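You operate a simulated robot arm through the tools that you are given. There is no shell and no other tool. Be economical: measure what you need, move in short steps, check, and stop when the job is done.

You are at the controls of a simulated robot arm. One attempt, no reset.

## Task
Stop weigher 27, drain it, zero it and set its target to 150 g.
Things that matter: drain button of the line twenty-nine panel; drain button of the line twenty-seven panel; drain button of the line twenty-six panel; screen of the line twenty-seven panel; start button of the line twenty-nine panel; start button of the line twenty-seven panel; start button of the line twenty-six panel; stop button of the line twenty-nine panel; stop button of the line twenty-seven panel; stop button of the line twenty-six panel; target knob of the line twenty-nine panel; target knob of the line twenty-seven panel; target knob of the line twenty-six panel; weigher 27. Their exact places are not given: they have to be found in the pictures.

The check looks at the end state, three seconds after you hand in, the way a careful person would. Anything else that was tipped, shoved, dropped, spilled or broken makes it a failure.

## Robot
A 7-joint arm with a fingered hand on a trunk, on a base that drives. Base frame: it is fixed to the floor where the robot stands at the start and does not move with it; the origin is under the middle of the robot, x ahead of it, y to its left, z up. Readings come in m, degrees, newtons and seconds.
With the tool pointing down near the work surface it reaches from about 0.34 to 0.72 m from the robot's upright axis, wherever it stands. Its first joint turns from -69.0 to 172.0 degrees. Places, roughly: drain button of the line twenty-nine panel [4.2, 5.3, 0.9]; drain button of the line twenty-seven panel [0.7, -0.1, 0.9]; drain button of the line twenty-six panel [3.9, 4.9, 0.9]; screen of the line twenty-seven panel [0.6, 0, 1.2]; start button of the line twenty-nine panel [4.3, 5.5, 0.9]; start button of the line twenty-seven panel [0.5, 0.1, 0.9]; start button of the line twenty-six panel [4.1, 5.1, 0.9]; stop button of the line twenty-nine panel [4.3, 5.4, 0.9]; stop button of the line twenty-seven panel [0.6, 0, 0.9]; stop button of the line twenty-six panel [4, 5.1, 0.9]; target knob of the line twenty-nine panel [4.2, 5.4, 1]; target knob of the line twenty-seven panel [0.6, 0, 1]; target knob of the line twenty-six panel [4, 5.1, 1]; weigher 27 [0.2, 2.1, 2.9]; zero button of the line twenty-nine panel [4.2, 5.3, 0.9]; zero button of the line twenty-seven panel [0.7, 0, 0.9]. Payload 3.4 kg.
The TCP is the grasp point between the finger pads, 0.025 m short of the fingertips. In the tool frame z runs along the fingers and y along their closing line. The gripper opens to 0.088 m. The gripper's body begins 0.029 m behind the TCP. The gripper is a hand of 4 fingers: y runs from the thumb to the fingers, the wrist lies at [-0.013, -0.097, -0.162] in the tool frame.
Orientation is that of the tool frame in the base frame, as a unit quaternion [w, x, y, z]. With the fingers straight down and the wrist toward the robot, the tool's x, y and z point along [0, 1, 0], [1, 0, 0] and [0, 0, -1] of the base frame.

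## Interface
- The arm moves only by the tool send_rows. Its argument "rows" is a list of rows, each a list of 6 numbers: the turn, a rotation vector about the tool's x, y, z in degrees, then the shift along the tool's x, y, z in m. In form: [[wx, wy, wz, tx, ty, tz], ...]. A call has 1 to 8 rows; each row shifts and turns the commanded pose from where the row before left it, along the tool's axes as they then stand. Each row takes 0.2 s and may step no farther than 0.05 m and 8.6 degrees from the row before; otherwise, the whole call is refused. Where a pose cannot be reached the arm comes as near as it can. A force on the tool above 40 N (or 10 N above the force at the start of the call, whichever is more), or a blocked arm, ends the call early, and 0.2 s more pass. In this call time passes only in rows, and 0.2 s behind the last. The reply holds the time, the measured pose of the TCP, the force on the tool along the base axes, the opening and the grip force, in the units named above and with some noise, with the torque about the TCP (base axes, N m) and any sound that the robot's microphone picked up.
- Cameras (640 x 400 px; columns grow to the right, rows downward): "scene" is now at [0.1401, 0.0144, 1.4548]; the picture's right is [0.13, -0.99, 0.00], its down [-0.58, -0.08, -0.81] and it looks along [0.80, 0.11, -0.58] (base axes); focal length 268 px, centre (320, 200). "wrist" rides on the gripper at [0.064, -0.084, -0.098] in the tool frame; the picture's right is [-0.62, 0.37, -0.69], its down [-0.71, -0.63, 0.31] and it looks along [-0.32, 0.68, 0.65] (tool axes); focal length 265 px, centre (320, 200).
- grab_frame(camera): a new picture of that camera. The clock stands still meanwhile.
- lift_body(by): slides the trunk up (or, below 0, down) by that many m; the arm and the scene camera ride with it, the base frame stays. It gives what a move gives, with no picture.
- roll_base(legs): drives the robot by 1 to 6 legs, each [ahead, left, turn to the left] in m, m and degrees, along the robot's own axes; the way and the turn of a leg run together, so that a leg with both is an arc; at most 1.5 m and 180 degrees a leg. The arm and the cameras ride along, it lands a little off, and it stops where it bumps. It gives what a move gives.
- curl_fingers(index, middle, ring, thumb_bend, thumb_turn): sets how far each is bent, from 0 (flat) to 1 (curled in); at 0.3 the hand is open as for a grip, at 0.7 the pads meet at the TCP. One left out holds its place. A second passes; each finger stops where it meets its share of the squeeze, and holds until it gets a number again. It is the only way to open and close the hand. It gives what a move gives, with no picture; readings hold the bend of each and the force on the fingers (four entries, about 0 where the hand has none), thumb and palm. thumb_turn goes from beside the hand (0) to across from the fingers (1), as for a grip.
- head_to(pan, tilt): turns the head with the scene camera to pan (to the left, within 86 degrees either way) and tilt (down, from -29 to 69), counted from straight ahead of the robot. It gives what a move gives.
- pixel_to_xyz(camera, pixels): for up to 12 pixels [column, row] of the newest picture of that camera ("zoom" is the newest enlarged one), the place [x, y, z] in the base frame of the surface seen there, good to about 0.003 m, but the place of the scene camera against the robot may be out by one fixed shift of up to 0.018 m in any direction. The clock stands still meanwhile.
- inspect(camera, box): a new picture of the part [left, top, right, bottom] of that camera's present view, enlarged. The clock stands still meanwhile.
- finish_job(): hands the job in; it is judged then, once.

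Work in short steps. Measure before you move; look again where a grasp or a placing could have gone wrong, and mend it. You have 80 turns and 68 pictures in all, those below and enlarged ones among them. Open the gripper and draw the arm clear of the work before you hand the job in, unless the task says otherwise; then end with one line.

The tools are called by a JSON object that holds its "name" and its "arguments". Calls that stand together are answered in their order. send_rows: Moves the arm, as the interface text tells. Its arguments: {"type":"object","properties":{"rows":{"type":"array"}},"required":["rows"]} The other tools are called the same way: lift_body (by) slides the trunk up or down; curl_fingers (index, middle, ring, thumb_bend, thumb_turn) moves the fingers one by one; roll_base (legs) drives the base; head_to (pan, tilt) turns the head that bears the scene camera; grab_frame (camera) takes a picture; pixel_to_xyz (camera, pixels) gives the place of the surface under pixels of a picture; inspect (camera, box) takes an enlarged picture of a part of a camera's view; finish_job () hands the job in.

At the start:

```text
time_s: 0.0
tool_pos: [0.4544, 0.0453, 1.2652]
tcp_rot: [0.0, 0.707, 0.707, 0.001]
wrist_force: [0.4, 0.4, -0.1]
ft_torque: [0.01, 0.02, -0.03]
finger_gap: 0.0875
finger_force: 0.1
shape: jaw
bend: [0.3, 0.3, 0.3, 0.3, 0.98]
finger forces: [0.0, 0.0, 0.1, 0.1, 0.0, 0.1]
trunk travel left (down, up): [-0.75, 0.09]
robot x, y, heading: [-0.0023, 0.0051, -0.0]
head pan, tilt: [7.6, 35.7]
```

scene: 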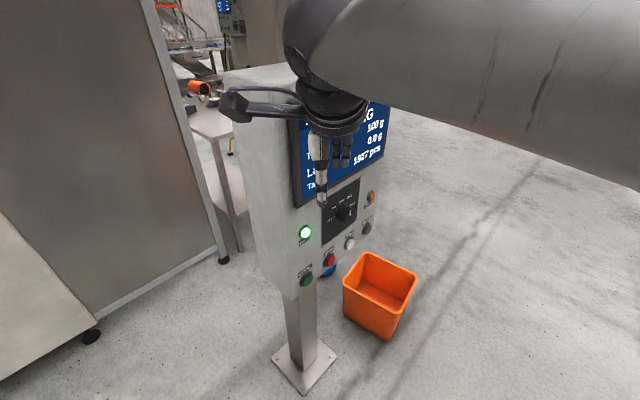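
wrist: 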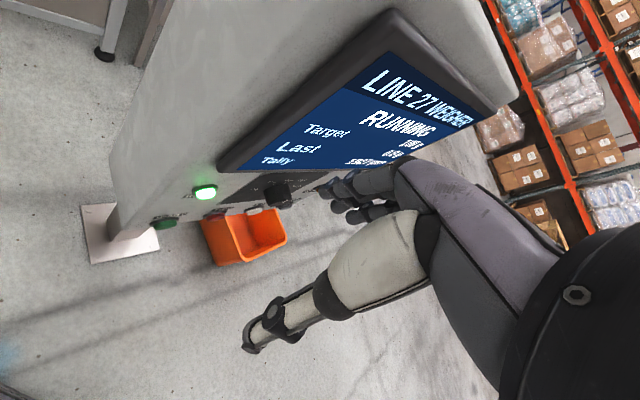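

The panel of line 27 is in view (screen around 340,140; buttons around 300-370, 200-280). I enlarge it to read the labels.

{"name": "inspect", "arguments": {"camera": "scene", "box": [270, 90, 400, 300]}}

{"name": "inspect", "arguments": {"camera": "wrist", "box": [130, 10, 520, 260]}}

```text
1.90 times, centred on (335, 195) of scene
```

zoom: 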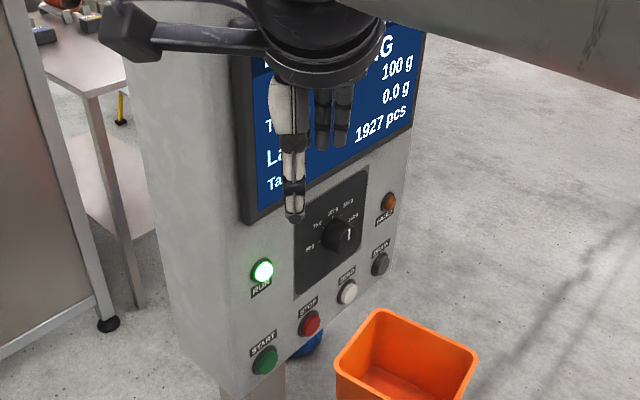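

```text
1.60 times, centred on (325, 135) of wrist
```

zoom: 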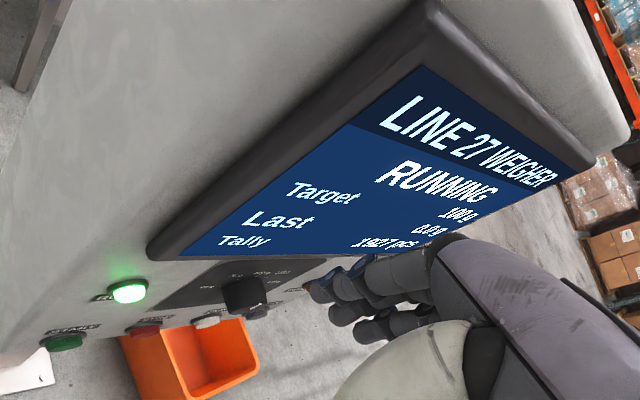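

Buttons read START, STOP, ZERO, DRAIN left to right, the knob has a dial above them. I measure these and the face.

{"name": "inspect", "arguments": {"camera": "scene", "box": [290, 165, 390, 290]}}

{"name": "pixel_to_xyz", "arguments": {"camera": "scene", "pixels": [[306, 279], [329, 259], [350, 243], [367, 228], [345, 213], [350, 213], [304, 233], [371, 197], [325, 238], [357, 185], [310, 255], [340, 255]]}}

```text
3.20 times, centred on (340, 228) of scene
```

zoom: 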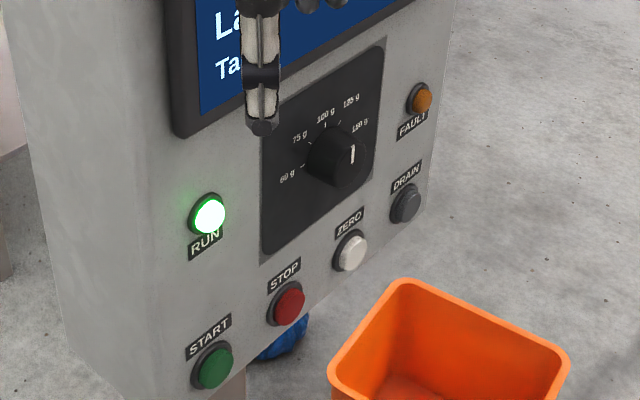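

```text
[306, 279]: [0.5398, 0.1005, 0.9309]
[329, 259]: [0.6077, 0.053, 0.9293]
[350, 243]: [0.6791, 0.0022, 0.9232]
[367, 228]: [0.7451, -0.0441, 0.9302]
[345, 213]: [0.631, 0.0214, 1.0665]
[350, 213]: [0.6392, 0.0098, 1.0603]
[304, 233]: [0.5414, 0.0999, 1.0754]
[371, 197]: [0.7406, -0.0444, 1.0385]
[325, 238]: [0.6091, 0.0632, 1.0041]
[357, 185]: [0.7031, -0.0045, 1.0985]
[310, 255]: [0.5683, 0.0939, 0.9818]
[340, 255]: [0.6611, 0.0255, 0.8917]
```

I measure again on the enlarged picture: button caps at (215,368), (290,303), (352,254), (408,204), knob around (345,158).

{"name": "pixel_to_xyz", "arguments": {"camera": "zoom", "pixels": [[216, 368], [291, 303], [353, 253], [409, 205], [345, 155], [355, 160], [270, 240], [375, 60], [300, 290], [310, 260], [380, 210], [320, 160]]}}

{"name": "inspect", "arguments": {"camera": "scene", "box": [322, 180, 366, 235]}}

```text
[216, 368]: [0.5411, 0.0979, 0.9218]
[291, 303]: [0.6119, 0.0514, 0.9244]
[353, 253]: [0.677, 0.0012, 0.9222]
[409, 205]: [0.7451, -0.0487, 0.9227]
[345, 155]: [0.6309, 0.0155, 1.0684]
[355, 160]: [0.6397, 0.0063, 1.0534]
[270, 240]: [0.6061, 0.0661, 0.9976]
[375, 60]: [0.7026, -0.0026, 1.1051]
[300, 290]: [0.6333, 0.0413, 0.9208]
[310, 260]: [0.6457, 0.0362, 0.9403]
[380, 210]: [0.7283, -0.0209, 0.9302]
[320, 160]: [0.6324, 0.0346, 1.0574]
```

```text
7.27 times, centred on (344, 208) of scene
```

zoom: 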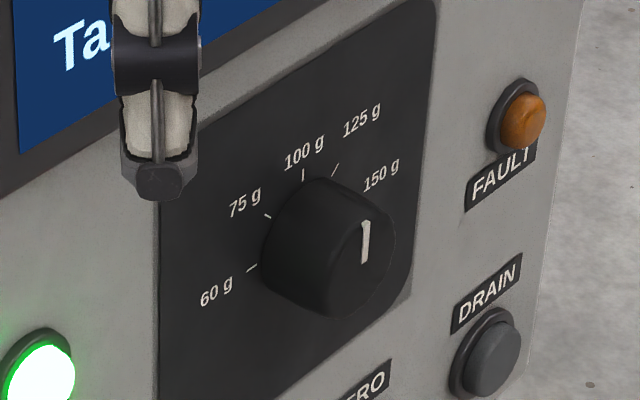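

The marker of the knob points at 100 g, so 150 g is two detents clockwise; the face looks toward (-0.58,-0.81). Before driving I measure the floor items and look left toward weigher 27.

{"name": "pixel_to_xyz", "arguments": {"camera": "scene", "pixels": [[345, 290], [385, 337], [415, 275], [305, 355], [275, 355], [300, 390]]}}

{"name": "head_to", "arguments": {"pan": 80, "tilt": -15}}

{"name": "grab_frame", "arguments": {"camera": "scene"}}

```text
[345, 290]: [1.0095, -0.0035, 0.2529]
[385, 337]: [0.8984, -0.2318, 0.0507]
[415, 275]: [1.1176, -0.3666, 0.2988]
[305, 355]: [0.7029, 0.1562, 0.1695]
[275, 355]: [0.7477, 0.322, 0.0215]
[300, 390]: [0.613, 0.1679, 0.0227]
```

```text
time_s: 1.4
tool_pos: [0.4538, 0.044, 1.2656]
tcp_rot: [0.0, 0.707, 0.708, 0.0]
wrist_force: [0.6, 0.4, 0.0]
ft_torque: [-0.01, 0.02, -0.01]
finger_gap: 0.0876
finger_force: 0.0
shape: jaw
bend: [0.3, 0.3, 0.3, 0.3, 0.98]
finger forces: [0.0, 0.0, 0.0, 0.0, 0.0, 0.0]
trunk travel left (down, up): [-0.75, 0.09]
robot x, y, heading: [-0.0019, 0.005, 0.2]
head pan, tilt: [80.0, -15.0]
```

```text
61 pictures are left
```

scene: 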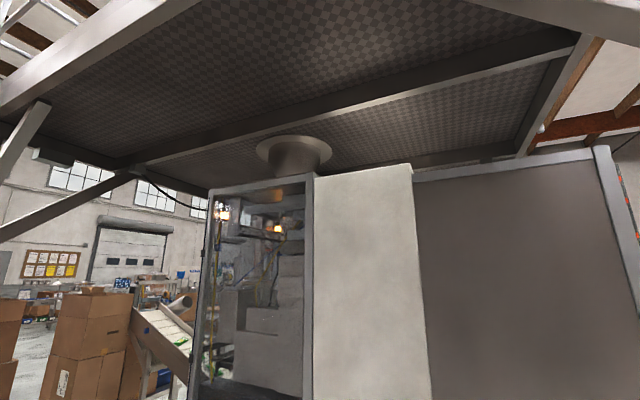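

Weigher 27 is up on the mezzanine and needs no handling. I drive back, sidestep right and turn to face the panel squarely from ~0.89 m.

{"name": "roll_base", "arguments": {"legs": [[-0.2, 0, 0], [0, -0.465, 0], [0, 0, 54.2], [0, -0.4, 0]]}}

{"name": "curl_fingers", "arguments": {"index": 0, "middle": 1, "ring": 1, "thumb_bend": 0, "thumb_turn": 0}}

{"name": "head_to", "arguments": {"pan": 0, "tilt": 30}}

{"name": "grab_frame", "arguments": {"camera": "scene"}}

```text
time_s: 9.9
tool_pos: [0.3486, -0.2957, 1.2652]
tcp_rot: [0.0, 0.306, 0.952, 0.001]
wrist_force: [0.1, -0.3, 0.6]
ft_torque: [0.0, -0.03, 0.01]
finger_gap: 0.0875
finger_force: 0.2
shape: jaw
bend: [0.3, 0.3, 0.3, 0.3, 0.98]
finger forces: [0.0, 0.0, 0.0, 0.0, 0.1, 0.0]
trunk travel left (down, up): [-0.75, 0.09]
robot x, y, heading: [0.1198, -0.6934, 54.6]
head pan, tilt: [80.0, -15.0]
```

```text
time_s: 10.9
tool_pos: [0.3474, -0.2951, 1.2655]
tcp_rot: [0.001, 0.306, 0.952, 0.001]
wrist_force: [-0.7, -0.1, -0.9]
ft_torque: [-0.01, 0.01, 0.01]
finger_gap: 0.1392
finger_force: 0.1
shape: fingers
bend: [0.0, 1.0, 1.0, 0.0, 0.0]
finger forces: [0.0, 0.1, 0.1, 0.1, 0.0, 0.0]
trunk travel left (down, up): [-0.75, 0.09]
robot x, y, heading: [0.1187, -0.6889, 54.6]
head pan, tilt: [80.0, -15.0]
```

```text
time_s: 12.5
tool_pos: [0.348, -0.2956, 1.2649]
tcp_rot: [0.001, 0.305, 0.952, 0.001]
wrist_force: [-0.5, 0.3, 0.1]
ft_torque: [0.0, -0.01, -0.01]
finger_gap: 0.1389
finger_force: 0.1
shape: fingers
bend: [0.0, 1.0, 1.0, 0.0, 0.0]
finger forces: [0.1, 0.0, 0.0, 0.0, 0.1, 0.1]
trunk travel left (down, up): [-0.75, 0.09]
robot x, y, heading: [0.1203, -0.6907, 54.4]
head pan, tilt: [0.0, 30.0]
```

```text
60 pictures are left
```

scene: 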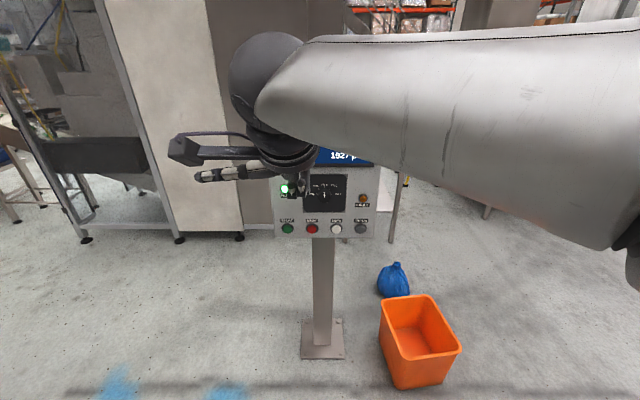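

I now see the panel square on, arm coming in from the right. I turn the fingers from down to forward (about tool -x) here, clear of the panel.

{"name": "send_rows", "arguments": {"rows": [[-8.2, 0, 0, 0, 0, 0], [-8.2, 0, 0, 0, 0, 0], [-8.2, 0, 0, 0, 0, 0], [-8.2, 0, 0, 0, 0, 0], [-8.2, 0, 0, 0, 0, 0], [-8.2, 0, 0, 0, 0, 0]]}}

{"name": "send_rows", "arguments": {"rows": [[-8.2, 0, 0, 0, 0, 0], [-8.2, 0, 0, 0, 0, 0], [-8.2, 0, 0, 0, 0, 0], [-8.2, 0, 0, 0, 0, 0], [-8, 0, 0, 0, 0, 0]]}}

{"name": "lift_body", "arguments": {"by": -0.25}}

{"name": "grab_frame", "arguments": {"camera": "scene"}}

{"name": "grab_frame", "arguments": {"camera": "wrist"}}

```text
time_s: 13.9
tool_pos: [0.3462, -0.2965, 1.2654]
tcp_rot: [0.127, 0.277, 0.866, 0.397]
wrist_force: [0.0, 0.8, -0.5]
ft_torque: [-0.01, -0.02, -0.02]
finger_gap: 0.139
finger_force: 0.0
shape: fingers
bend: [0.0, 1.0, 1.0, 0.0, 0.0]
finger forces: [0.1, 0.0, 0.1, 0.0, 0.0, 0.0]
trunk travel left (down, up): [-0.75, 0.09]
robot x, y, heading: [0.1219, -0.6918, 54.5]
head pan, tilt: [0.0, 30.0]
```

```text
time_s: 15.1
tool_pos: [0.3459, -0.2941, 1.2634]
tcp_rot: [0.216, 0.215, 0.673, 0.674]
wrist_force: [0.0, -0.5, -0.1]
ft_torque: [0.01, 0.0, -0.01]
finger_gap: 0.139
finger_force: 0.0
shape: fingers
bend: [0.0, 1.0, 1.0, 0.0, 0.0]
finger forces: [0.0, 0.0, 0.0, 0.0, 0.1, 0.0]
trunk travel left (down, up): [-0.75, 0.09]
robot x, y, heading: [0.1197, -0.6938, 54.6]
head pan, tilt: [0.0, 30.0]
```

```text
time_s: 17.6
tool_pos: [0.3478, -0.2946, 1.0139]
tcp_rot: [0.216, 0.216, 0.673, 0.674]
wrist_force: [-0.5, -0.5, -0.5]
ft_torque: [0.0, -0.02, 0.02]
finger_gap: 0.1392
finger_force: 0.1
shape: fingers
bend: [0.0, 1.0, 1.0, 0.0, 0.0]
finger forces: [0.0, 0.0, 0.0, 0.0, 0.1, 0.0]
trunk travel left (down, up): [-0.5, 0.34]
robot x, y, heading: [0.1191, -0.6898, 54.7]
head pan, tilt: [0.0, 30.0]
```

```text
59 pictures are left
```

scene: 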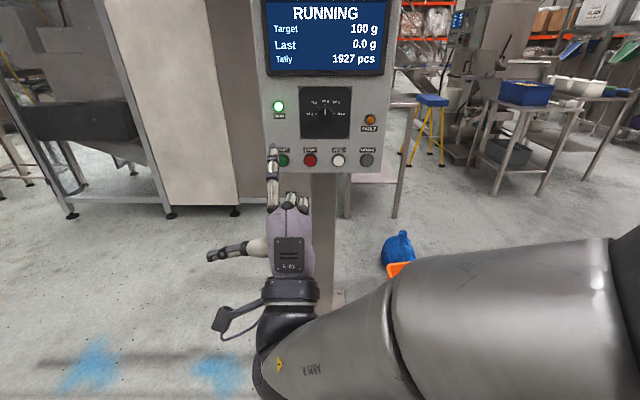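

```text
58 pictures are left
```

wrist: 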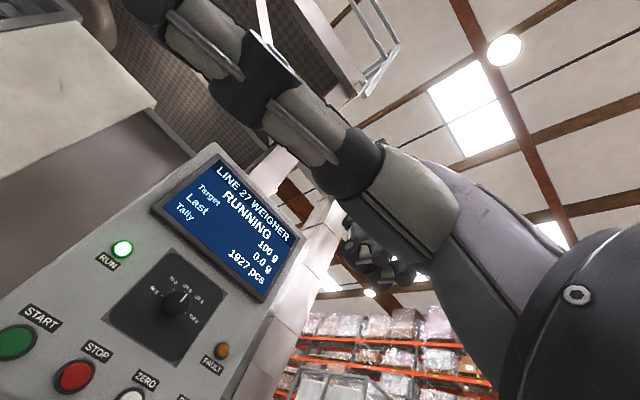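

The hand lies palm down with the index straight, tip near (272,148), and the panel is unobstructed. I enlarge and measure the fingertip and buttons together, so camera offset cancels.

{"name": "inspect", "arguments": {"camera": "scene", "box": [250, 80, 400, 230]}}

```text
2.67 times, centred on (325, 155) of scene
```

zoom: 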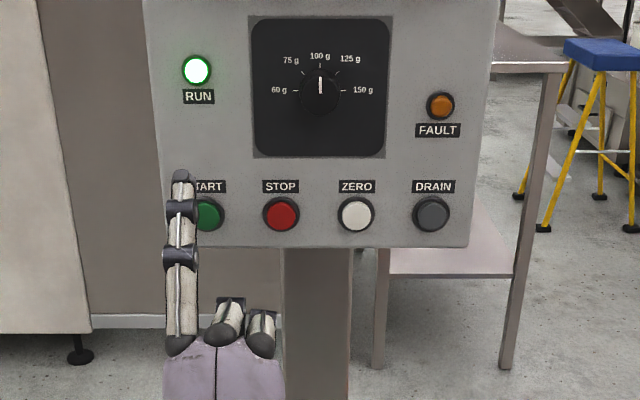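

{"name": "pixel_to_xyz", "arguments": {"camera": "zoom", "pixels": [[181, 174], [181, 182], [181, 200], [208, 216], [282, 214], [357, 214], [432, 214], [320, 90], [319, 75], [270, 140], [375, 140], [240, 230]]}}

```text
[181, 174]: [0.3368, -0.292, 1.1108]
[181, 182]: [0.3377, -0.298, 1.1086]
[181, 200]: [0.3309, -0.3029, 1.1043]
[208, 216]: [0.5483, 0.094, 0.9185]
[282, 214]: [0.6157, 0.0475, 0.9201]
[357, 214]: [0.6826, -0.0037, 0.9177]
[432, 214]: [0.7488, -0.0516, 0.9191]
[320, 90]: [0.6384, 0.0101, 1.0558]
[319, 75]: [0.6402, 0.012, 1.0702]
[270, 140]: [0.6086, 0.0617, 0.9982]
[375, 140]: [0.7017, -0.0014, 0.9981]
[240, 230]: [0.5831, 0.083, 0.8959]
```

STOP cap lies 0.026 m right, 0.184 m below and 0.44 m ahead of the index tip. I lower the trunk, drive up closer and re-measure.

{"name": "lift_body", "arguments": {"by": -0.1}}

{"name": "roll_base", "arguments": {"legs": [[0.27, -0.03, -0.5]]}}

{"name": "send_rows", "arguments": {"rows": [[0, 0, 0, 0, -0.04, 0], [0, 0, 0, 0, -0.04, 0]]}}

{"name": "inspect", "arguments": {"camera": "scene", "box": [220, 60, 440, 260]}}

```text
time_s: 19.0
tool_pos: [0.3479, -0.2954, 0.9147]
tcp_rot: [0.215, 0.215, 0.673, 0.674]
wrist_force: [-0.4, -0.2, -0.2]
ft_torque: [0.01, 0.02, -0.02]
finger_gap: 0.1387
finger_force: 0.2
shape: fingers
bend: [0.0, 1.0, 1.0, 0.0, 0.0]
finger forces: [0.0, 0.0, 0.0, 0.0, 0.0, 0.1]
trunk travel left (down, up): [-0.4, 0.44]
robot x, y, heading: [0.1184, -0.6912, 54.6]
head pan, tilt: [0.0, 30.0]
```

```text
time_s: 20.9
tool_pos: [0.5327, -0.0948, 0.9141]
tcp_rot: [0.218, 0.218, 0.673, 0.673]
wrist_force: [-0.3, -0.4, -0.8]
ft_torque: [-0.01, -0.02, 0.02]
finger_gap: 0.1392
finger_force: 0.1
shape: fingers
bend: [0.0, 1.0, 1.0, 0.0, 0.0]
finger forces: [0.0, 0.1, 0.1, 0.1, 0.0, 0.1]
trunk travel left (down, up): [-0.4, 0.44]
robot x, y, heading: [0.2986, -0.4881, 54.1]
head pan, tilt: [0.0, 30.0]
```

```text
time_s: 21.5
tool_pos: [0.5301, -0.0941, 0.8339]
tcp_rot: [0.218, 0.218, 0.672, 0.673]
wrist_force: [0.2, -0.5, 0.2]
ft_torque: [-0.02, -0.01, 0.03]
finger_gap: 0.139
finger_force: 0.0
shape: fingers
bend: [0.0, 1.0, 1.0, 0.0, 0.0]
finger forces: [0.0, 0.0, 0.0, 0.0, 0.1, 0.0]
trunk travel left (down, up): [-0.4, 0.44]
robot x, y, heading: [0.3033, -0.4872, 54.3]
head pan, tilt: [0.0, 30.0]
```

```text
2.00 times, centred on (330, 160) of scene
```

zoom: 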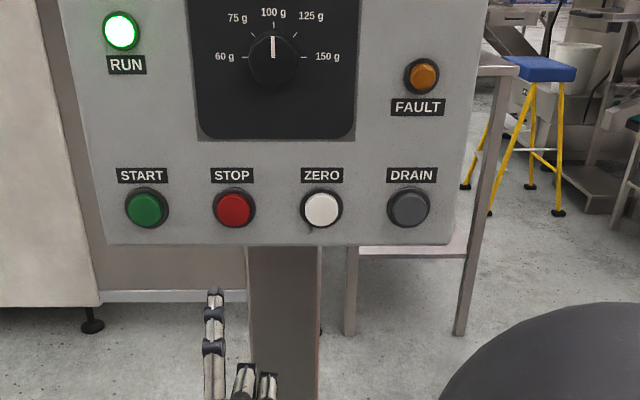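

Tip now at zoom (214,292), STOP at (233,210). I measure both again.

{"name": "pixel_to_xyz", "arguments": {"camera": "zoom", "pixels": [[214, 291], [214, 296], [214, 303], [147, 209], [234, 209], [321, 209], [408, 209], [272, 50], [272, 65], [215, 345], [200, 120], [350, 120]]}}

```text
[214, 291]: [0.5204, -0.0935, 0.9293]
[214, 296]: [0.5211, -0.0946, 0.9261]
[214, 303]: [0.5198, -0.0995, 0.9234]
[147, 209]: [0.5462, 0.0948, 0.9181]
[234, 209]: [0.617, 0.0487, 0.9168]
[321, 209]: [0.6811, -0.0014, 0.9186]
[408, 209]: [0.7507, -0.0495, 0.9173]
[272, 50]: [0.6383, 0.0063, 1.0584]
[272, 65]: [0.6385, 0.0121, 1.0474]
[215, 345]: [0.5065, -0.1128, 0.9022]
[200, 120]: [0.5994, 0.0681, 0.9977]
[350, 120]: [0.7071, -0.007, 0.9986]
```

The straight index points up at ~45°, so I bend it somewhat to make it point forward, then look.

{"name": "curl_fingers", "arguments": {"index": 0.28}}

{"name": "inspect", "arguments": {"camera": "scene", "box": [220, 130, 390, 300]}}

{"name": "grab_frame", "arguments": {"camera": "wrist"}}

```text
time_s: 22.5
tool_pos: [0.5295, -0.094, 0.8327]
tcp_rot: [0.219, 0.218, 0.671, 0.674]
wrist_force: [0.9, -0.7, -0.3]
ft_torque: [0.02, 0.03, 0.0]
finger_gap: 0.1309
finger_force: 0.1
shape: fingers
bend: [0.28, 1.0, 1.0, 0.0, 0.0]
finger forces: [0.0, 0.1, 0.0, 0.1, 0.0, 0.0]
trunk travel left (down, up): [-0.4, 0.44]
robot x, y, heading: [0.2998, -0.4872, 54.0]
head pan, tilt: [0.0, 30.0]
```

```text
2.35 times, centred on (305, 215) of scene
```

zoom: 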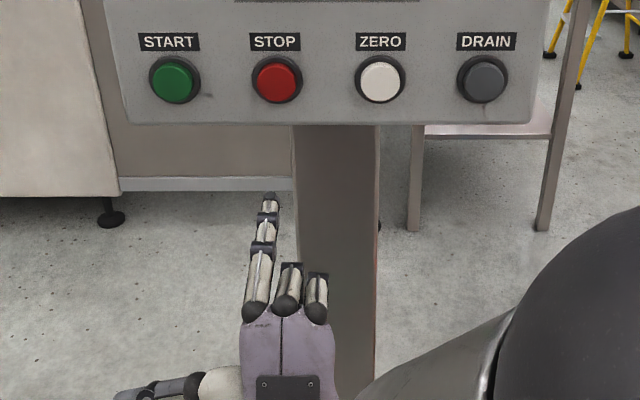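

```text
54 pictures are left
```

wrist: 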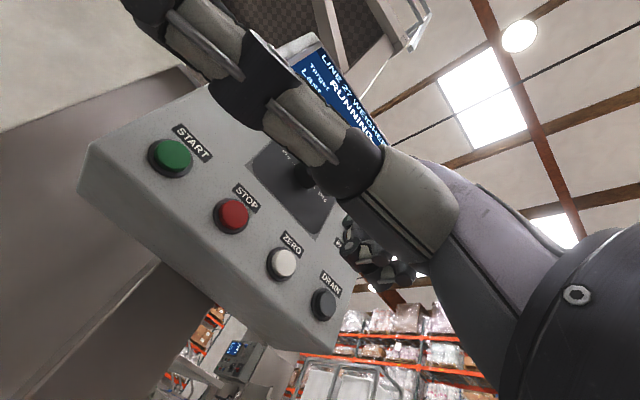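

{"name": "pixel_to_xyz", "arguments": {"camera": "zoom", "pixels": [[270, 194], [270, 197], [269, 205], [265, 230], [258, 275], [275, 84], [381, 84], [483, 82], [140, 390]]}}

```text
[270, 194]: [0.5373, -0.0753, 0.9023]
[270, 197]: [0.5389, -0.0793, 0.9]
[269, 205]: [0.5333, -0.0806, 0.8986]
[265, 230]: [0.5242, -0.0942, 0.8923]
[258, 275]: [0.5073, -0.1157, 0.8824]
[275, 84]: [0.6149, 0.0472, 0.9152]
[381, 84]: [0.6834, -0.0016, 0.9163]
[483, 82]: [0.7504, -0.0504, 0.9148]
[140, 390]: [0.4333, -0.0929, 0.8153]
```

Tip needs +0.009 tool x, +0.021 tool y and 0.145 forward for STOP. I go 0.115 forward with the offsets and check.

{"name": "send_rows", "arguments": {"rows": [[0, 0, 0, 0.005, 0.021, 0.02], [0, 0, 0, 0.004, 0, 0.035], [0, 0, 0, 0, 0, 0.03], [0, 0, 0, 0, 0, 0.03]]}}

{"name": "inspect", "arguments": {"camera": "scene", "box": [240, 120, 380, 220]}}

```text
time_s: 23.5
tool_pos: [0.593, 0.0047, 0.855]
tcp_rot: [0.218, 0.218, 0.672, 0.673]
wrist_force: [-0.8, 0.1, 0.1]
ft_torque: [0.0, 0.0, 0.0]
finger_gap: 0.1308
finger_force: 0.1
shape: fingers
bend: [0.28, 1.0, 1.0, 0.0, 0.0]
finger forces: [0.0, 0.0, 0.0, 0.0, 0.1, 0.1]
trunk travel left (down, up): [-0.4, 0.44]
robot x, y, heading: [0.3009, -0.4905, 54.0]
head pan, tilt: [0.0, 30.0]
```

```text
4.00 times, centred on (310, 170) of scene
```

zoom: 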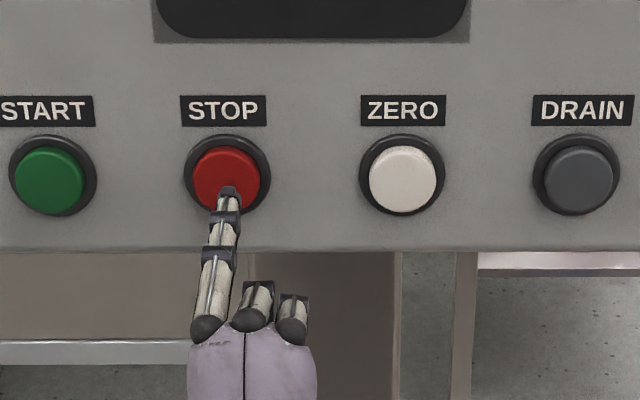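

Tip lines up with STOP (229,190 against 226,180), about 0.03 m short. I press in small steps.

{"name": "send_rows", "arguments": {"rows": [[0, 0, 0, 0, 0, 0.02], [0, 0, 0, 0, 0, 0.005], [0, 0, 0, 0, 0, 0.004], [0, 0, 0, 0, 0, 0.004]]}}

{"name": "inspect", "arguments": {"camera": "scene", "box": [200, 0, 440, 220]}}

```text
time_s: 24.5
tool_pos: [0.611, 0.0279, 0.8566]
tcp_rot: [0.218, 0.218, 0.673, 0.673]
wrist_force: [-10.5, -14.3, -5.6]
ft_torque: [0.58, -0.52, 0.09]
finger_gap: 0.1317
finger_force: 8.6
shape: fingers
bend: [0.28, 1.0, 1.0, 0.0, 0.0]
finger forces: [16.5, 0.0, 0.1, 0.0, 0.0, 0.1]
trunk travel left (down, up): [-0.4, 0.44]
robot x, y, heading: [0.304, -0.4881, 53.8]
head pan, tilt: [0.0, 30.0]
heard: click
```

```text
1.82 times, centred on (320, 110) of scene
```

zoom: 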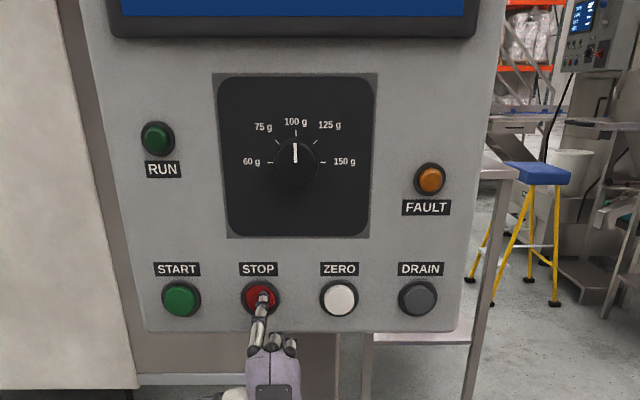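

Click heard and the RUN lamp went out. I back off 0.045, slide right to DRAIN (0.167 m), and raise the head to see screen as well.

{"name": "send_rows", "arguments": {"rows": [[0, 0, 0, 0, 0, -0.045], [0, 0, 0, -0.045, 0, 0], [0, 0, 0, -0.045, 0, 0], [0, 0, 0, -0.045, 0, 0], [0, 0, 0, -0.032, 0, 0]]}}

{"name": "head_to", "arguments": {"pan": 0, "tilt": 15}}

{"name": "grab_frame", "arguments": {"camera": "scene"}}

```text
time_s: 25.7
tool_pos: [0.6643, -0.0758, 0.8649]
tcp_rot: [0.223, 0.225, 0.671, 0.67]
wrist_force: [-0.8, -0.8, 0.6]
ft_torque: [0.0, -0.02, 0.01]
finger_gap: 0.131
finger_force: 0.1
shape: fingers
bend: [0.28, 1.0, 1.0, 0.0, 0.0]
finger forces: [0.0, 0.1, 0.1, 0.0, 0.1, 0.0]
out of reach, approached as far as the arm can: row 4, 5
trunk travel left (down, up): [-0.4, 0.44]
robot x, y, heading: [0.3021, -0.4904, 54.1]
head pan, tilt: [0.0, 30.0]
```

```text
time_s: 26.5
tool_pos: [0.6637, -0.0773, 0.8646]
tcp_rot: [0.224, 0.226, 0.671, 0.67]
wrist_force: [0.4, -0.4, -0.4]
ft_torque: [-0.01, 0.01, 0.0]
finger_gap: 0.1306
finger_force: 0.0
shape: fingers
bend: [0.28, 1.0, 1.0, 0.0, 0.0]
finger forces: [0.1, 0.0, 0.1, 0.0, 0.0, 0.0]
trunk travel left (down, up): [-0.4, 0.44]
robot x, y, heading: [0.3008, -0.4899, 54.1]
head pan, tilt: [0.0, 15.0]
```

```text
51 pictures are left
```

scene: 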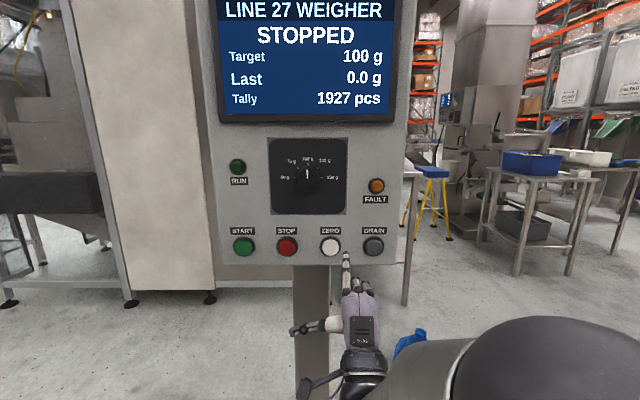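

Screen says STOPPED. The arm can't reach far right from here, so I shift the base 0.12 m right and re-measure.

{"name": "roll_base", "arguments": {"legs": [[-0.01, -0.12, 0]]}}

{"name": "send_rows", "arguments": {"rows": [[0, 0, 0, 0.03, 0, 0], [0, 0, 0, 0.025, 0, 0]]}}

{"name": "inspect", "arguments": {"camera": "scene", "box": [180, 180, 380, 320]}}

```text
time_s: 27.7
tool_pos: [0.7538, -0.1541, 0.8648]
tcp_rot: [0.223, 0.224, 0.671, 0.671]
wrist_force: [-0.6, -0.4, 0.6]
ft_torque: [0.03, 0.02, -0.01]
finger_gap: 0.1311
finger_force: 0.1
shape: fingers
bend: [0.28, 1.0, 1.0, 0.0, 0.0]
finger forces: [0.0, 0.0, 0.1, 0.0, 0.1, 0.0]
trunk travel left (down, up): [-0.4, 0.44]
robot x, y, heading: [0.3953, -0.5692, 54.4]
head pan, tilt: [0.0, 15.0]
```

```text
time_s: 28.3
tool_pos: [0.7097, -0.1207, 0.8647]
tcp_rot: [0.223, 0.225, 0.671, 0.67]
wrist_force: [-0.2, 0.3, -0.5]
ft_torque: [-0.01, -0.04, -0.03]
finger_gap: 0.1309
finger_force: 0.0
shape: fingers
bend: [0.28, 1.0, 1.0, 0.0, 0.0]
finger forces: [0.0, 0.0, 0.0, 0.1, 0.0, 0.0]
trunk travel left (down, up): [-0.4, 0.44]
robot x, y, heading: [0.3944, -0.5633, 54.5]
head pan, tilt: [0.0, 15.0]
```

```text
2.86 times, centred on (280, 250) of scene
```

zoom: 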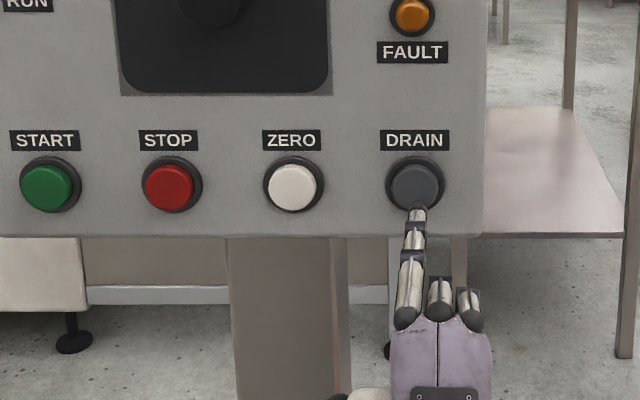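

{"name": "pixel_to_xyz", "arguments": {"camera": "zoom", "pixels": [[418, 206], [418, 211], [417, 220], [415, 185], [415, 178], [295, 187], [170, 188]]}}

```text
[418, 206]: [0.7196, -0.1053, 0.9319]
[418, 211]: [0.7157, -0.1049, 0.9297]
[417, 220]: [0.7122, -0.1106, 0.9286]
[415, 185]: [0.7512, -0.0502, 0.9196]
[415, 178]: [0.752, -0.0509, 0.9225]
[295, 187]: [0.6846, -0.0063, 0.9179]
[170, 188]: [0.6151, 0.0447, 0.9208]
```

Tip needs 0.005 left, 0.006 down, then 0.064 forward. I press DRAIN in steps.

{"name": "send_rows", "arguments": {"rows": [[0, 0, 0, 0.005, -0.007, 0.02], [0, 0, 0, 0, 0, 0.03], [0, 0, 0, 0, 0, 0.006], [0, 0, 0, 0, 0, 0.005], [0, 0, 0, 0, 0, 0.005], [0, 0, 0, 0, 0, 0.004]]}}

{"name": "grab_frame", "arguments": {"camera": "scene"}}

```text
time_s: 29.7
tool_pos: [0.7438, -0.0641, 0.8588]
tcp_rot: [0.221, 0.222, 0.671, 0.672]
wrist_force: [-17.7, -24.1, -11.8]
ft_torque: [1.1, -0.94, 0.19]
finger_gap: 0.1322
finger_force: 14.2
shape: fingers
bend: [0.27, 1.0, 1.0, 0.0, 0.0]
finger forces: [29.5, 0.1, 0.0, 0.0, 0.0, 0.1]
trunk travel left (down, up): [-0.4, 0.44]
robot x, y, heading: [0.3949, -0.5677, 54.3]
head pan, tilt: [0.0, 15.0]
heard: click
```

```text
49 pictures are left
```

scene: 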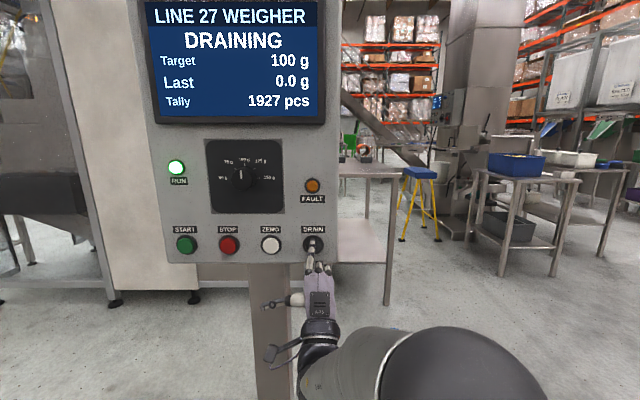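

Screen says DRAINING. I let go, back off and slide toward ZERO, then look whether draining continues.

{"name": "send_rows", "arguments": {"rows": [[0, 0, 0, 0, 0, -0.045], [0, 0, 0, 0.045, 0, 0], [0, 0, 0, 0.038, 0, 0]]}}

{"name": "grab_frame", "arguments": {"camera": "scene"}}

```text
time_s: 30.7
tool_pos: [0.6875, -0.0553, 0.8739]
tcp_rot: [0.216, 0.266, 0.657, 0.672]
wrist_force: [0.2, -0.7, -0.1]
ft_torque: [-0.01, -0.02, -0.02]
finger_gap: 0.131
finger_force: 0.1
shape: fingers
bend: [0.28, 1.0, 1.0, 0.0, 0.0]
finger forces: [0.0, 0.0, 0.1, 0.0, 0.0, 0.0]
trunk travel left (down, up): [-0.4, 0.44]
robot x, y, heading: [0.3923, -0.5669, 54.1]
head pan, tilt: [0.0, 15.0]
stopped in row 3: the arm was blocked; the commanded pose is now the measured one
```

```text
48 pictures are left
```

scene: 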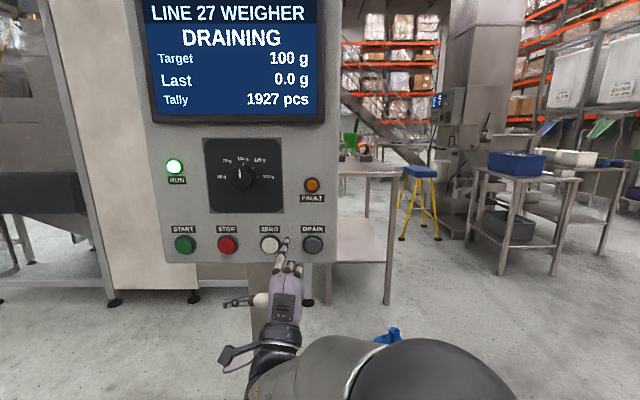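

Draining goes on after release. The arm hung in row 3 with the hand twisted ~4°; nothing seems touched. I back off and straighten the tool.

{"name": "send_rows", "arguments": {"rows": [[0, 0, 0, 0, 0, -0.03], [0, 3.9, -4.2, 0, 0, 0]]}}

{"name": "grab_frame", "arguments": {"camera": "scene"}}

```text
time_s: 31.3
tool_pos: [0.6682, -0.081, 0.8759]
tcp_rot: [0.217, 0.22, 0.672, 0.672]
wrist_force: [-0.3, 0.0, -0.1]
ft_torque: [-0.05, -0.03, 0.02]
finger_gap: 0.1309
finger_force: 0.1
shape: fingers
bend: [0.28, 1.0, 1.0, 0.0, 0.0]
finger forces: [0.0, 0.1, 0.0, 0.0, 0.1, 0.0]
trunk travel left (down, up): [-0.4, 0.44]
robot x, y, heading: [0.3916, -0.5652, 54.3]
head pan, tilt: [0.0, 15.0]
```

```text
47 pictures are left
```

scene: 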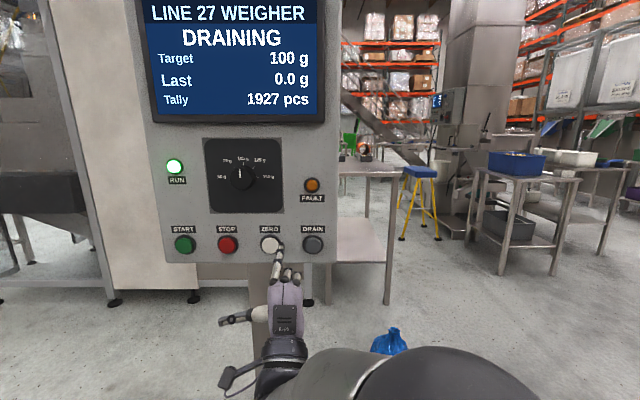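

Tool is straight again. I slide 0.025 left and 0.018 down in small steps in front of ZERO, waiting while it drains.

{"name": "send_rows", "arguments": {"rows": [[0, 0, 0, 0.012, -0.01, 0], [0, 0, 0, 0.013, -0.008, 0], [0, 0, 0, 0, 0, 0], [0, 0, 0, 0, 0, 0], [0, 0, 0, 0, 0, 0], [0, 0, 0, 0, 0, 0], [0, 0, 0, 0, 0, 0], [0, 0, 0, 0, 0, 0]]}}

{"name": "grab_frame", "arguments": {"camera": "scene"}}

```text
time_s: 33.3
tool_pos: [0.6761, -0.0726, 0.8751]
tcp_rot: [0.211, 0.257, 0.657, 0.677]
wrist_force: [0.0, -0.2, -0.9]
ft_torque: [0.0, 0.0, -0.01]
finger_gap: 0.1308
finger_force: 0.0
shape: fingers
bend: [0.28, 1.0, 1.0, 0.0, 0.0]
finger forces: [0.0, 0.0, 0.1, 0.0, 0.0, 0.0]
trunk travel left (down, up): [-0.4, 0.44]
robot x, y, heading: [0.3904, -0.5693, 54.1]
head pan, tilt: [0.0, 15.0]
stopped in row 8: the arm was blocked; the commanded pose is now the measured one
```

```text
46 pictures are left
```

scene: 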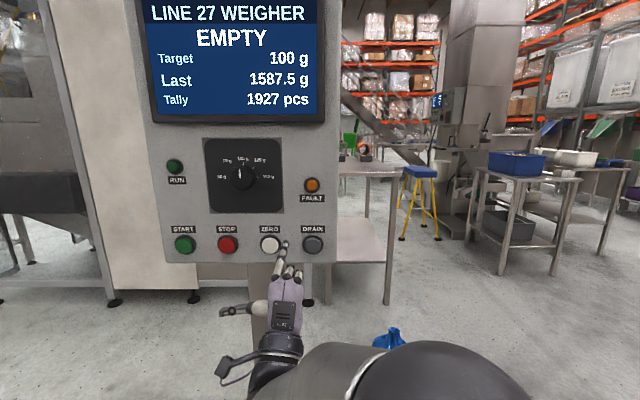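

Screen says EMPTY. The arm jams on something of its own going left from here, so I shift the base 0.07 m left to a better posture and straighten the tool.

{"name": "roll_base", "arguments": {"legs": [[-0.03, 0.07, 0]]}}

{"name": "send_rows", "arguments": {"rows": [[0, 3.9, -4.2, 0, 0, 0], [0, 0, 0, -0.02, 0, 0]]}}

{"name": "grab_frame", "arguments": {"camera": "scene"}}

```text
time_s: 34.3
tool_pos: [0.6012, -0.0564, 0.8749]
tcp_rot: [0.211, 0.256, 0.658, 0.676]
wrist_force: [-0.6, -0.2, -0.2]
ft_torque: [-0.03, 0.02, -0.02]
finger_gap: 0.1307
finger_force: 0.1
shape: fingers
bend: [0.28, 1.0, 1.0, 0.0, 0.0]
finger forces: [0.0, 0.1, 0.1, 0.0, 0.0, 0.0]
trunk travel left (down, up): [-0.4, 0.44]
robot x, y, heading: [0.3175, -0.5526, 54.2]
head pan, tilt: [0.0, 15.0]
```

```text
time_s: 34.9
tool_pos: [0.6195, -0.0684, 0.8745]
tcp_rot: [0.213, 0.208, 0.673, 0.677]
wrist_force: [0.5, -0.3, -0.7]
ft_torque: [0.02, 0.02, 0.0]
finger_gap: 0.131
finger_force: 0.0
shape: fingers
bend: [0.28, 1.0, 1.0, 0.0, 0.0]
finger forces: [0.0, 0.0, 0.0, 0.0, 0.1, 0.0]
trunk travel left (down, up): [-0.4, 0.44]
robot x, y, heading: [0.3212, -0.551, 54.1]
head pan, tilt: [0.0, 15.0]
```

```text
45 pictures are left
```

scene: 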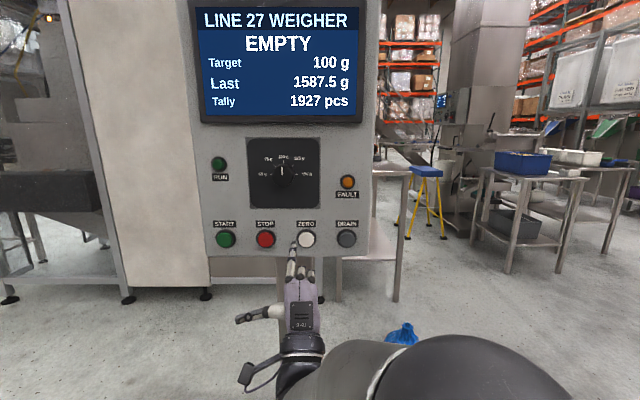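

{"name": "send_rows", "arguments": {"rows": [[0, -1.2, 0, -0.02, -0.008, 0], [0, 0, 0, 0, -0.009, 0]]}}

{"name": "inspect", "arguments": {"camera": "scene", "box": [220, 180, 380, 300]}}

```text
time_s: 35.5
tool_pos: [0.6357, -0.08, 0.8579]
tcp_rot: [0.22, 0.216, 0.671, 0.674]
wrist_force: [0.6, 0.3, 0.2]
ft_torque: [0.02, -0.02, -0.02]
finger_gap: 0.1307
finger_force: 0.1
shape: fingers
bend: [0.28, 1.0, 1.0, 0.0, 0.0]
finger forces: [0.0, 0.1, 0.0, 0.1, 0.0, 0.0]
trunk travel left (down, up): [-0.4, 0.44]
robot x, y, heading: [0.3198, -0.5504, 54.3]
head pan, tilt: [0.0, 15.0]
```

```text
3.33 times, centred on (300, 240) of scene
```

zoom: 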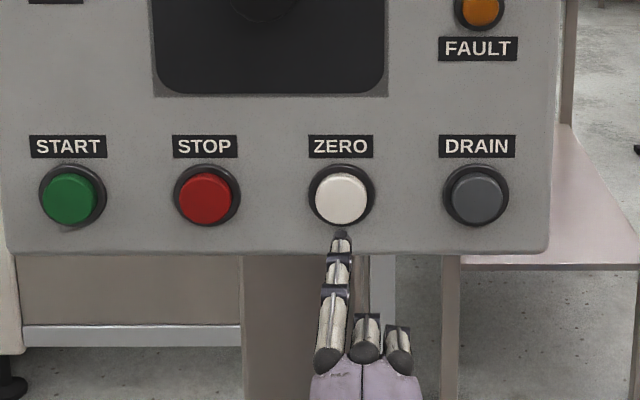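

ZERO is straight ahead of the tip (342,235 against 341,198) with ~0.07 m to go. I press it.

{"name": "send_rows", "arguments": {"rows": [[0, 0, 0, 0, 0, 0.03], [0, 0, 0, 0, 0, 0.03], [0, 0, 0, 0, 0, 0.005], [0, 0, 0, 0, 0, 0.004], [0, 0, 0, 0, 0, 0.004], [0, 0, 0, 0, 0, 0.003]]}}

{"name": "grab_frame", "arguments": {"camera": "scene"}}

```text
time_s: 36.9
tool_pos: [0.6788, -0.0202, 0.8606]
tcp_rot: [0.22, 0.214, 0.671, 0.675]
wrist_force: [-9.6, -12.4, -7.1]
ft_torque: [0.57, -0.5, 0.11]
finger_gap: 0.1315
finger_force: 7.6
shape: fingers
bend: [0.28, 1.0, 1.0, 0.0, 0.0]
finger forces: [16.2, 0.0, 0.0, 0.0, 0.0, 0.0]
trunk travel left (down, up): [-0.4, 0.44]
robot x, y, heading: [0.3166, -0.5502, 54.2]
head pan, tilt: [0.0, 15.0]
heard: click
```

```text
43 pictures are left
```

scene: 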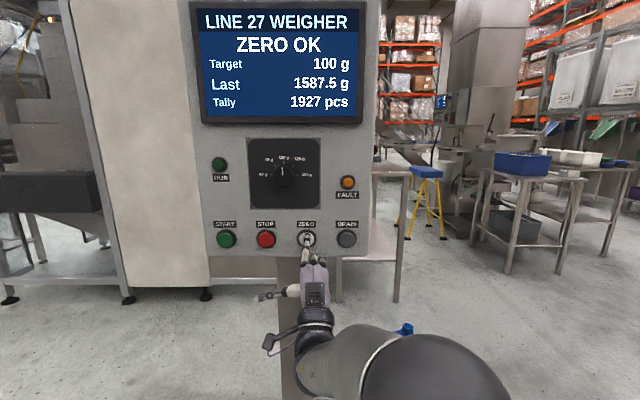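

ZERO OK. I back the base off 0.13, open the hand as for a grip and raise the trunk 0.19 to knob height.

{"name": "roll_base", "arguments": {"legs": [[-0.13, 0, 0]]}}

{"name": "curl_fingers", "arguments": {"index": 0.3, "middle": 0.3, "ring": 0.3, "thumb_bend": 0.3, "thumb_turn": 1}}

{"name": "lift_body", "arguments": {"by": 0.19}}

{"name": "head_to", "arguments": {"pan": 0, "tilt": 25}}

{"name": "grab_frame", "arguments": {"camera": "scene"}}

{"name": "grab_frame", "arguments": {"camera": "wrist"}}

```text
time_s: 38.2
tool_pos: [0.6034, -0.1241, 0.8609]
tcp_rot: [0.22, 0.216, 0.671, 0.675]
wrist_force: [0.1, 0.5, -0.1]
ft_torque: [-0.01, 0.02, -0.01]
finger_gap: 0.1312
finger_force: 0.0
shape: fingers
bend: [0.28, 1.0, 1.0, 0.0, 0.0]
finger forces: [0.0, 0.0, 0.0, 0.0, 0.0, 0.0]
trunk travel left (down, up): [-0.4, 0.44]
robot x, y, heading: [0.2422, -0.6548, 54.1]
head pan, tilt: [0.0, 15.0]
```

```text
time_s: 39.2
tool_pos: [0.6045, -0.1234, 0.8599]
tcp_rot: [0.22, 0.216, 0.671, 0.674]
wrist_force: [-0.5, -0.2, -1.0]
ft_torque: [0.04, -0.01, -0.01]
finger_gap: 0.0856
finger_force: 0.1
shape: fingers
bend: [0.3, 0.3, 0.3, 0.3, 0.97]
finger forces: [0.0, 0.1, 0.0, 0.0, 0.0, 0.0]
trunk travel left (down, up): [-0.4, 0.44]
robot x, y, heading: [0.2452, -0.6532, 53.8]
head pan, tilt: [0.0, 15.0]
```

```text
time_s: 41.3
tool_pos: [0.6047, -0.1225, 1.0496]
tcp_rot: [0.22, 0.216, 0.671, 0.674]
wrist_force: [0.3, -0.1, 0.6]
ft_torque: [-0.01, 0.0, -0.02]
finger_gap: 0.0853
finger_force: 0.0
shape: fingers
bend: [0.3, 0.3, 0.3, 0.3, 0.97]
finger forces: [0.1, 0.1, 0.1, 0.1, 0.0, 0.0]
trunk travel left (down, up): [-0.59, 0.25]
robot x, y, heading: [0.2447, -0.6558, 54.1]
head pan, tilt: [0.0, 15.0]
```

```text
time_s: 42.0
tool_pos: [0.6036, -0.124, 1.0497]
tcp_rot: [0.22, 0.217, 0.671, 0.674]
wrist_force: [-1.0, 0.3, -0.1]
ft_torque: [0.05, 0.0, -0.03]
finger_gap: 0.0856
finger_force: 0.0
shape: fingers
bend: [0.3, 0.3, 0.3, 0.3, 0.97]
finger forces: [0.1, 0.0, 0.1, 0.1, 0.1, 0.0]
trunk travel left (down, up): [-0.59, 0.25]
robot x, y, heading: [0.2432, -0.6547, 54.0]
head pan, tilt: [0.0, 25.0]
```

```text
42 pictures are left
```

scene: 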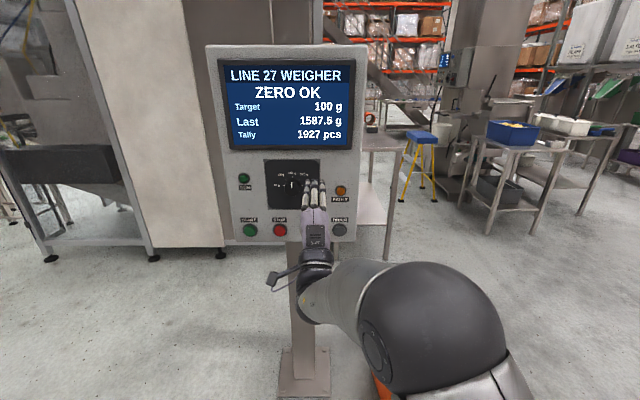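

```text
41 pictures are left
```

wrist: 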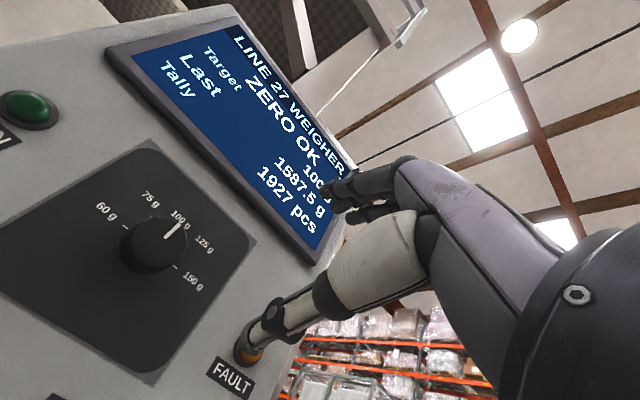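

The wrist camera sees the knob well (~155,245). I measure knob and plate with both cameras.

{"name": "pixel_to_xyz", "arguments": {"camera": "wrist", "pixels": [[165, 238], [173, 229], [150, 250], [130, 262], [170, 264], [124, 240], [100, 160], [140, 360], [205, 210], [187, 250]]}}

{"name": "inspect", "arguments": {"camera": "scene", "box": [235, 140, 375, 250]}}

{"name": "inspect", "arguments": {"camera": "wrist", "box": [60, 170, 250, 300]}}

```text
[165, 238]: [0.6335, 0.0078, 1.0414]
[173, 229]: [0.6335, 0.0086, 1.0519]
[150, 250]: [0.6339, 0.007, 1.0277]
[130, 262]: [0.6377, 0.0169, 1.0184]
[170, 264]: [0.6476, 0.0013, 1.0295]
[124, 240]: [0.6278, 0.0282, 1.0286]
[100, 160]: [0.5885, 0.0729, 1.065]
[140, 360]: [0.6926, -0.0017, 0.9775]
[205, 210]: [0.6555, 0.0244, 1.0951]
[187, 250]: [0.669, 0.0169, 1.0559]
```

```text
3.64 times, centred on (305, 195) of scene
```

zoom: 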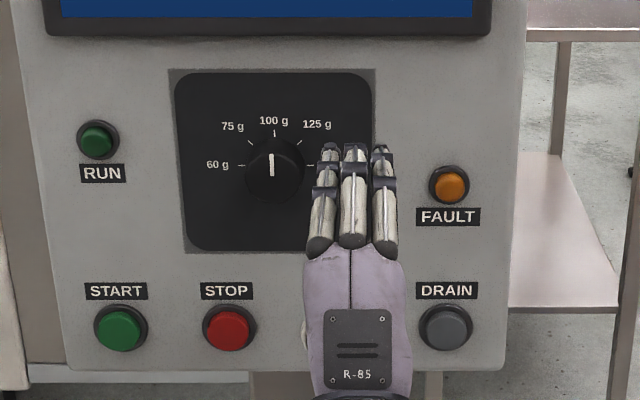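

```text
3.08 times, centred on (155, 235) of wrist
```

zoom: 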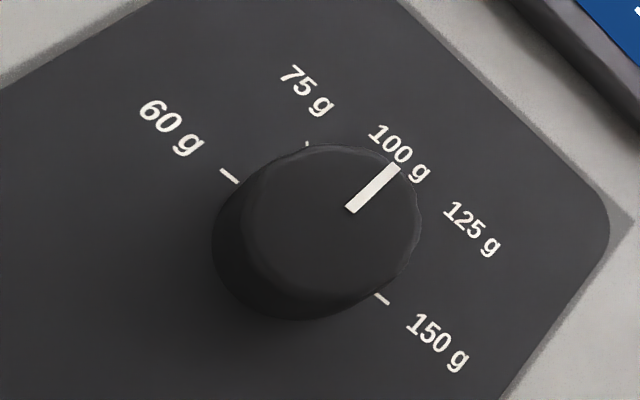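

{"name": "pixel_to_xyz", "arguments": {"camera": "zoom", "pixels": [[332, 232], [348, 210], [396, 168], [415, 230], [322, 310], [255, 220], [330, 152], [380, 280], [306, 146], [230, 175], [382, 298], [290, 305]]}}

```text
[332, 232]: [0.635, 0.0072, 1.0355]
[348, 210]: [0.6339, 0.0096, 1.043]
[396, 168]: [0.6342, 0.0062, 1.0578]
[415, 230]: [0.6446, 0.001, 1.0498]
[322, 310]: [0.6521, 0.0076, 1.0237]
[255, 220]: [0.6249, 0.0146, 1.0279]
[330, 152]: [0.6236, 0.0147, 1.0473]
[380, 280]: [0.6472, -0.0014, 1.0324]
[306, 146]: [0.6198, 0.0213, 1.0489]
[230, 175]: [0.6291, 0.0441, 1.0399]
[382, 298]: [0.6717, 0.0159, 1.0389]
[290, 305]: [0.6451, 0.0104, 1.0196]
```

Knob axis: lateral 0.053 left of TCP, 0.011 lower, front face 0.124 ahead. I shift the base left, and test a counter-clockwise roll of 40° in free air.

{"name": "roll_base", "arguments": {"legs": [[0, 0.055, 0]]}}

{"name": "send_rows", "arguments": {"rows": [[0, 0, -8, 0, -0.011, 0], [0, 0, -8, 0, 0, 0], [0, 0, -8, 0, 0, 0], [0, 0, -8, 0, 0, 0], [0, 0, -8, 0, 0, 0]]}}

```text
time_s: 43.0
tool_pos: [0.5593, -0.0903, 1.0505]
tcp_rot: [0.22, 0.216, 0.671, 0.674]
wrist_force: [-0.5, 0.3, -0.6]
ft_torque: [0.02, 0.02, -0.02]
finger_gap: 0.0853
finger_force: 0.1
shape: fingers
bend: [0.3, 0.3, 0.3, 0.3, 0.97]
finger forces: [0.0, 0.0, 0.1, 0.1, 0.0, 0.1]
trunk travel left (down, up): [-0.59, 0.25]
robot x, y, heading: [0.2021, -0.6222, 54.1]
head pan, tilt: [0.0, 25.0]
```

```text
time_s: 44.4
tool_pos: [0.5991, -0.1093, 1.0509]
tcp_rot: [0.311, 0.171, 0.685, 0.636]
wrist_force: [-0.4, 0.1, -0.3]
ft_torque: [-0.01, 0.0, 0.01]
finger_gap: 0.0851
finger_force: 0.0
shape: fingers
bend: [0.3, 0.3, 0.3, 0.3, 0.97]
finger forces: [0.1, 0.0, 0.1, 0.1, 0.0, 0.1]
out of reach, approached as far as the arm can: row 2, 3, 4, 5
trunk travel left (down, up): [-0.59, 0.25]
robot x, y, heading: [0.1935, -0.6241, 54.1]
head pan, tilt: [0.0, 25.0]
stopped in row 5: the arm was blocked; the commanded pose is now the measured one
```

Counter-clockwise roll is out of reach from here. I return to upright and test the clockwise roll instead, in free air.

{"name": "send_rows", "arguments": {"rows": [[0, 2, 6, 0, 0, 0], [0, 2, 6, 0, 0, 0], [0, 0, 0, 0.02, 0, 0], [0, 0, 0, 0.02, 0, 0], [0, 0, 8, 0, 0, 0], [0, 0, 8, 0, 0, 0], [0, 0, 8, 0, 0, 0], [0, 0, 8, 0, 0, 0]]}}

{"name": "send_rows", "arguments": {"rows": [[0, 0, 8, 0, 0, 0], [0, 0, 8, 0, 0, 0], [0, 0, 8, 0, 0, 0], [0, 0, 8, 0, 0, 0], [0, 0, 8, 0, 0, 0], [0, 0, 8, 0, 0, 0], [0, 0, 8, 0, 0, 0]]}}

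```text
time_s: 46.2
tool_pos: [0.5634, -0.084, 1.051]
tcp_rot: [0.026, 0.395, 0.589, 0.705]
wrist_force: [-0.2, -0.7, 0.0]
ft_torque: [0.02, -0.01, -0.01]
finger_gap: 0.0852
finger_force: 0.1
shape: fingers
bend: [0.3, 0.3, 0.3, 0.3, 0.97]
finger forces: [0.0, 0.0, 0.0, 0.0, 0.0, 0.1]
trunk travel left (down, up): [-0.59, 0.25]
robot x, y, heading: [0.1981, -0.6212, 53.9]
head pan, tilt: [0.0, 25.0]
```

```text
time_s: 47.8
tool_pos: [0.5603, -0.0733, 1.0947]
tcp_rot: [-0.303, 0.629, 0.337, 0.632]
wrist_force: [0.4, 1.3, -0.2]
ft_torque: [0.02, 0.0, -0.02]
finger_gap: 0.0852
finger_force: 0.0
shape: fingers
bend: [0.3, 0.3, 0.3, 0.3, 0.97]
finger forces: [0.0, 0.1, 0.0, 0.0, 0.0, 0.0]
out of reach, approached as far as the arm can: row 5, 6, 7
trunk travel left (down, up): [-0.59, 0.25]
robot x, y, heading: [0.2022, -0.6243, 54.1]
head pan, tilt: [0.0, 25.0]
```

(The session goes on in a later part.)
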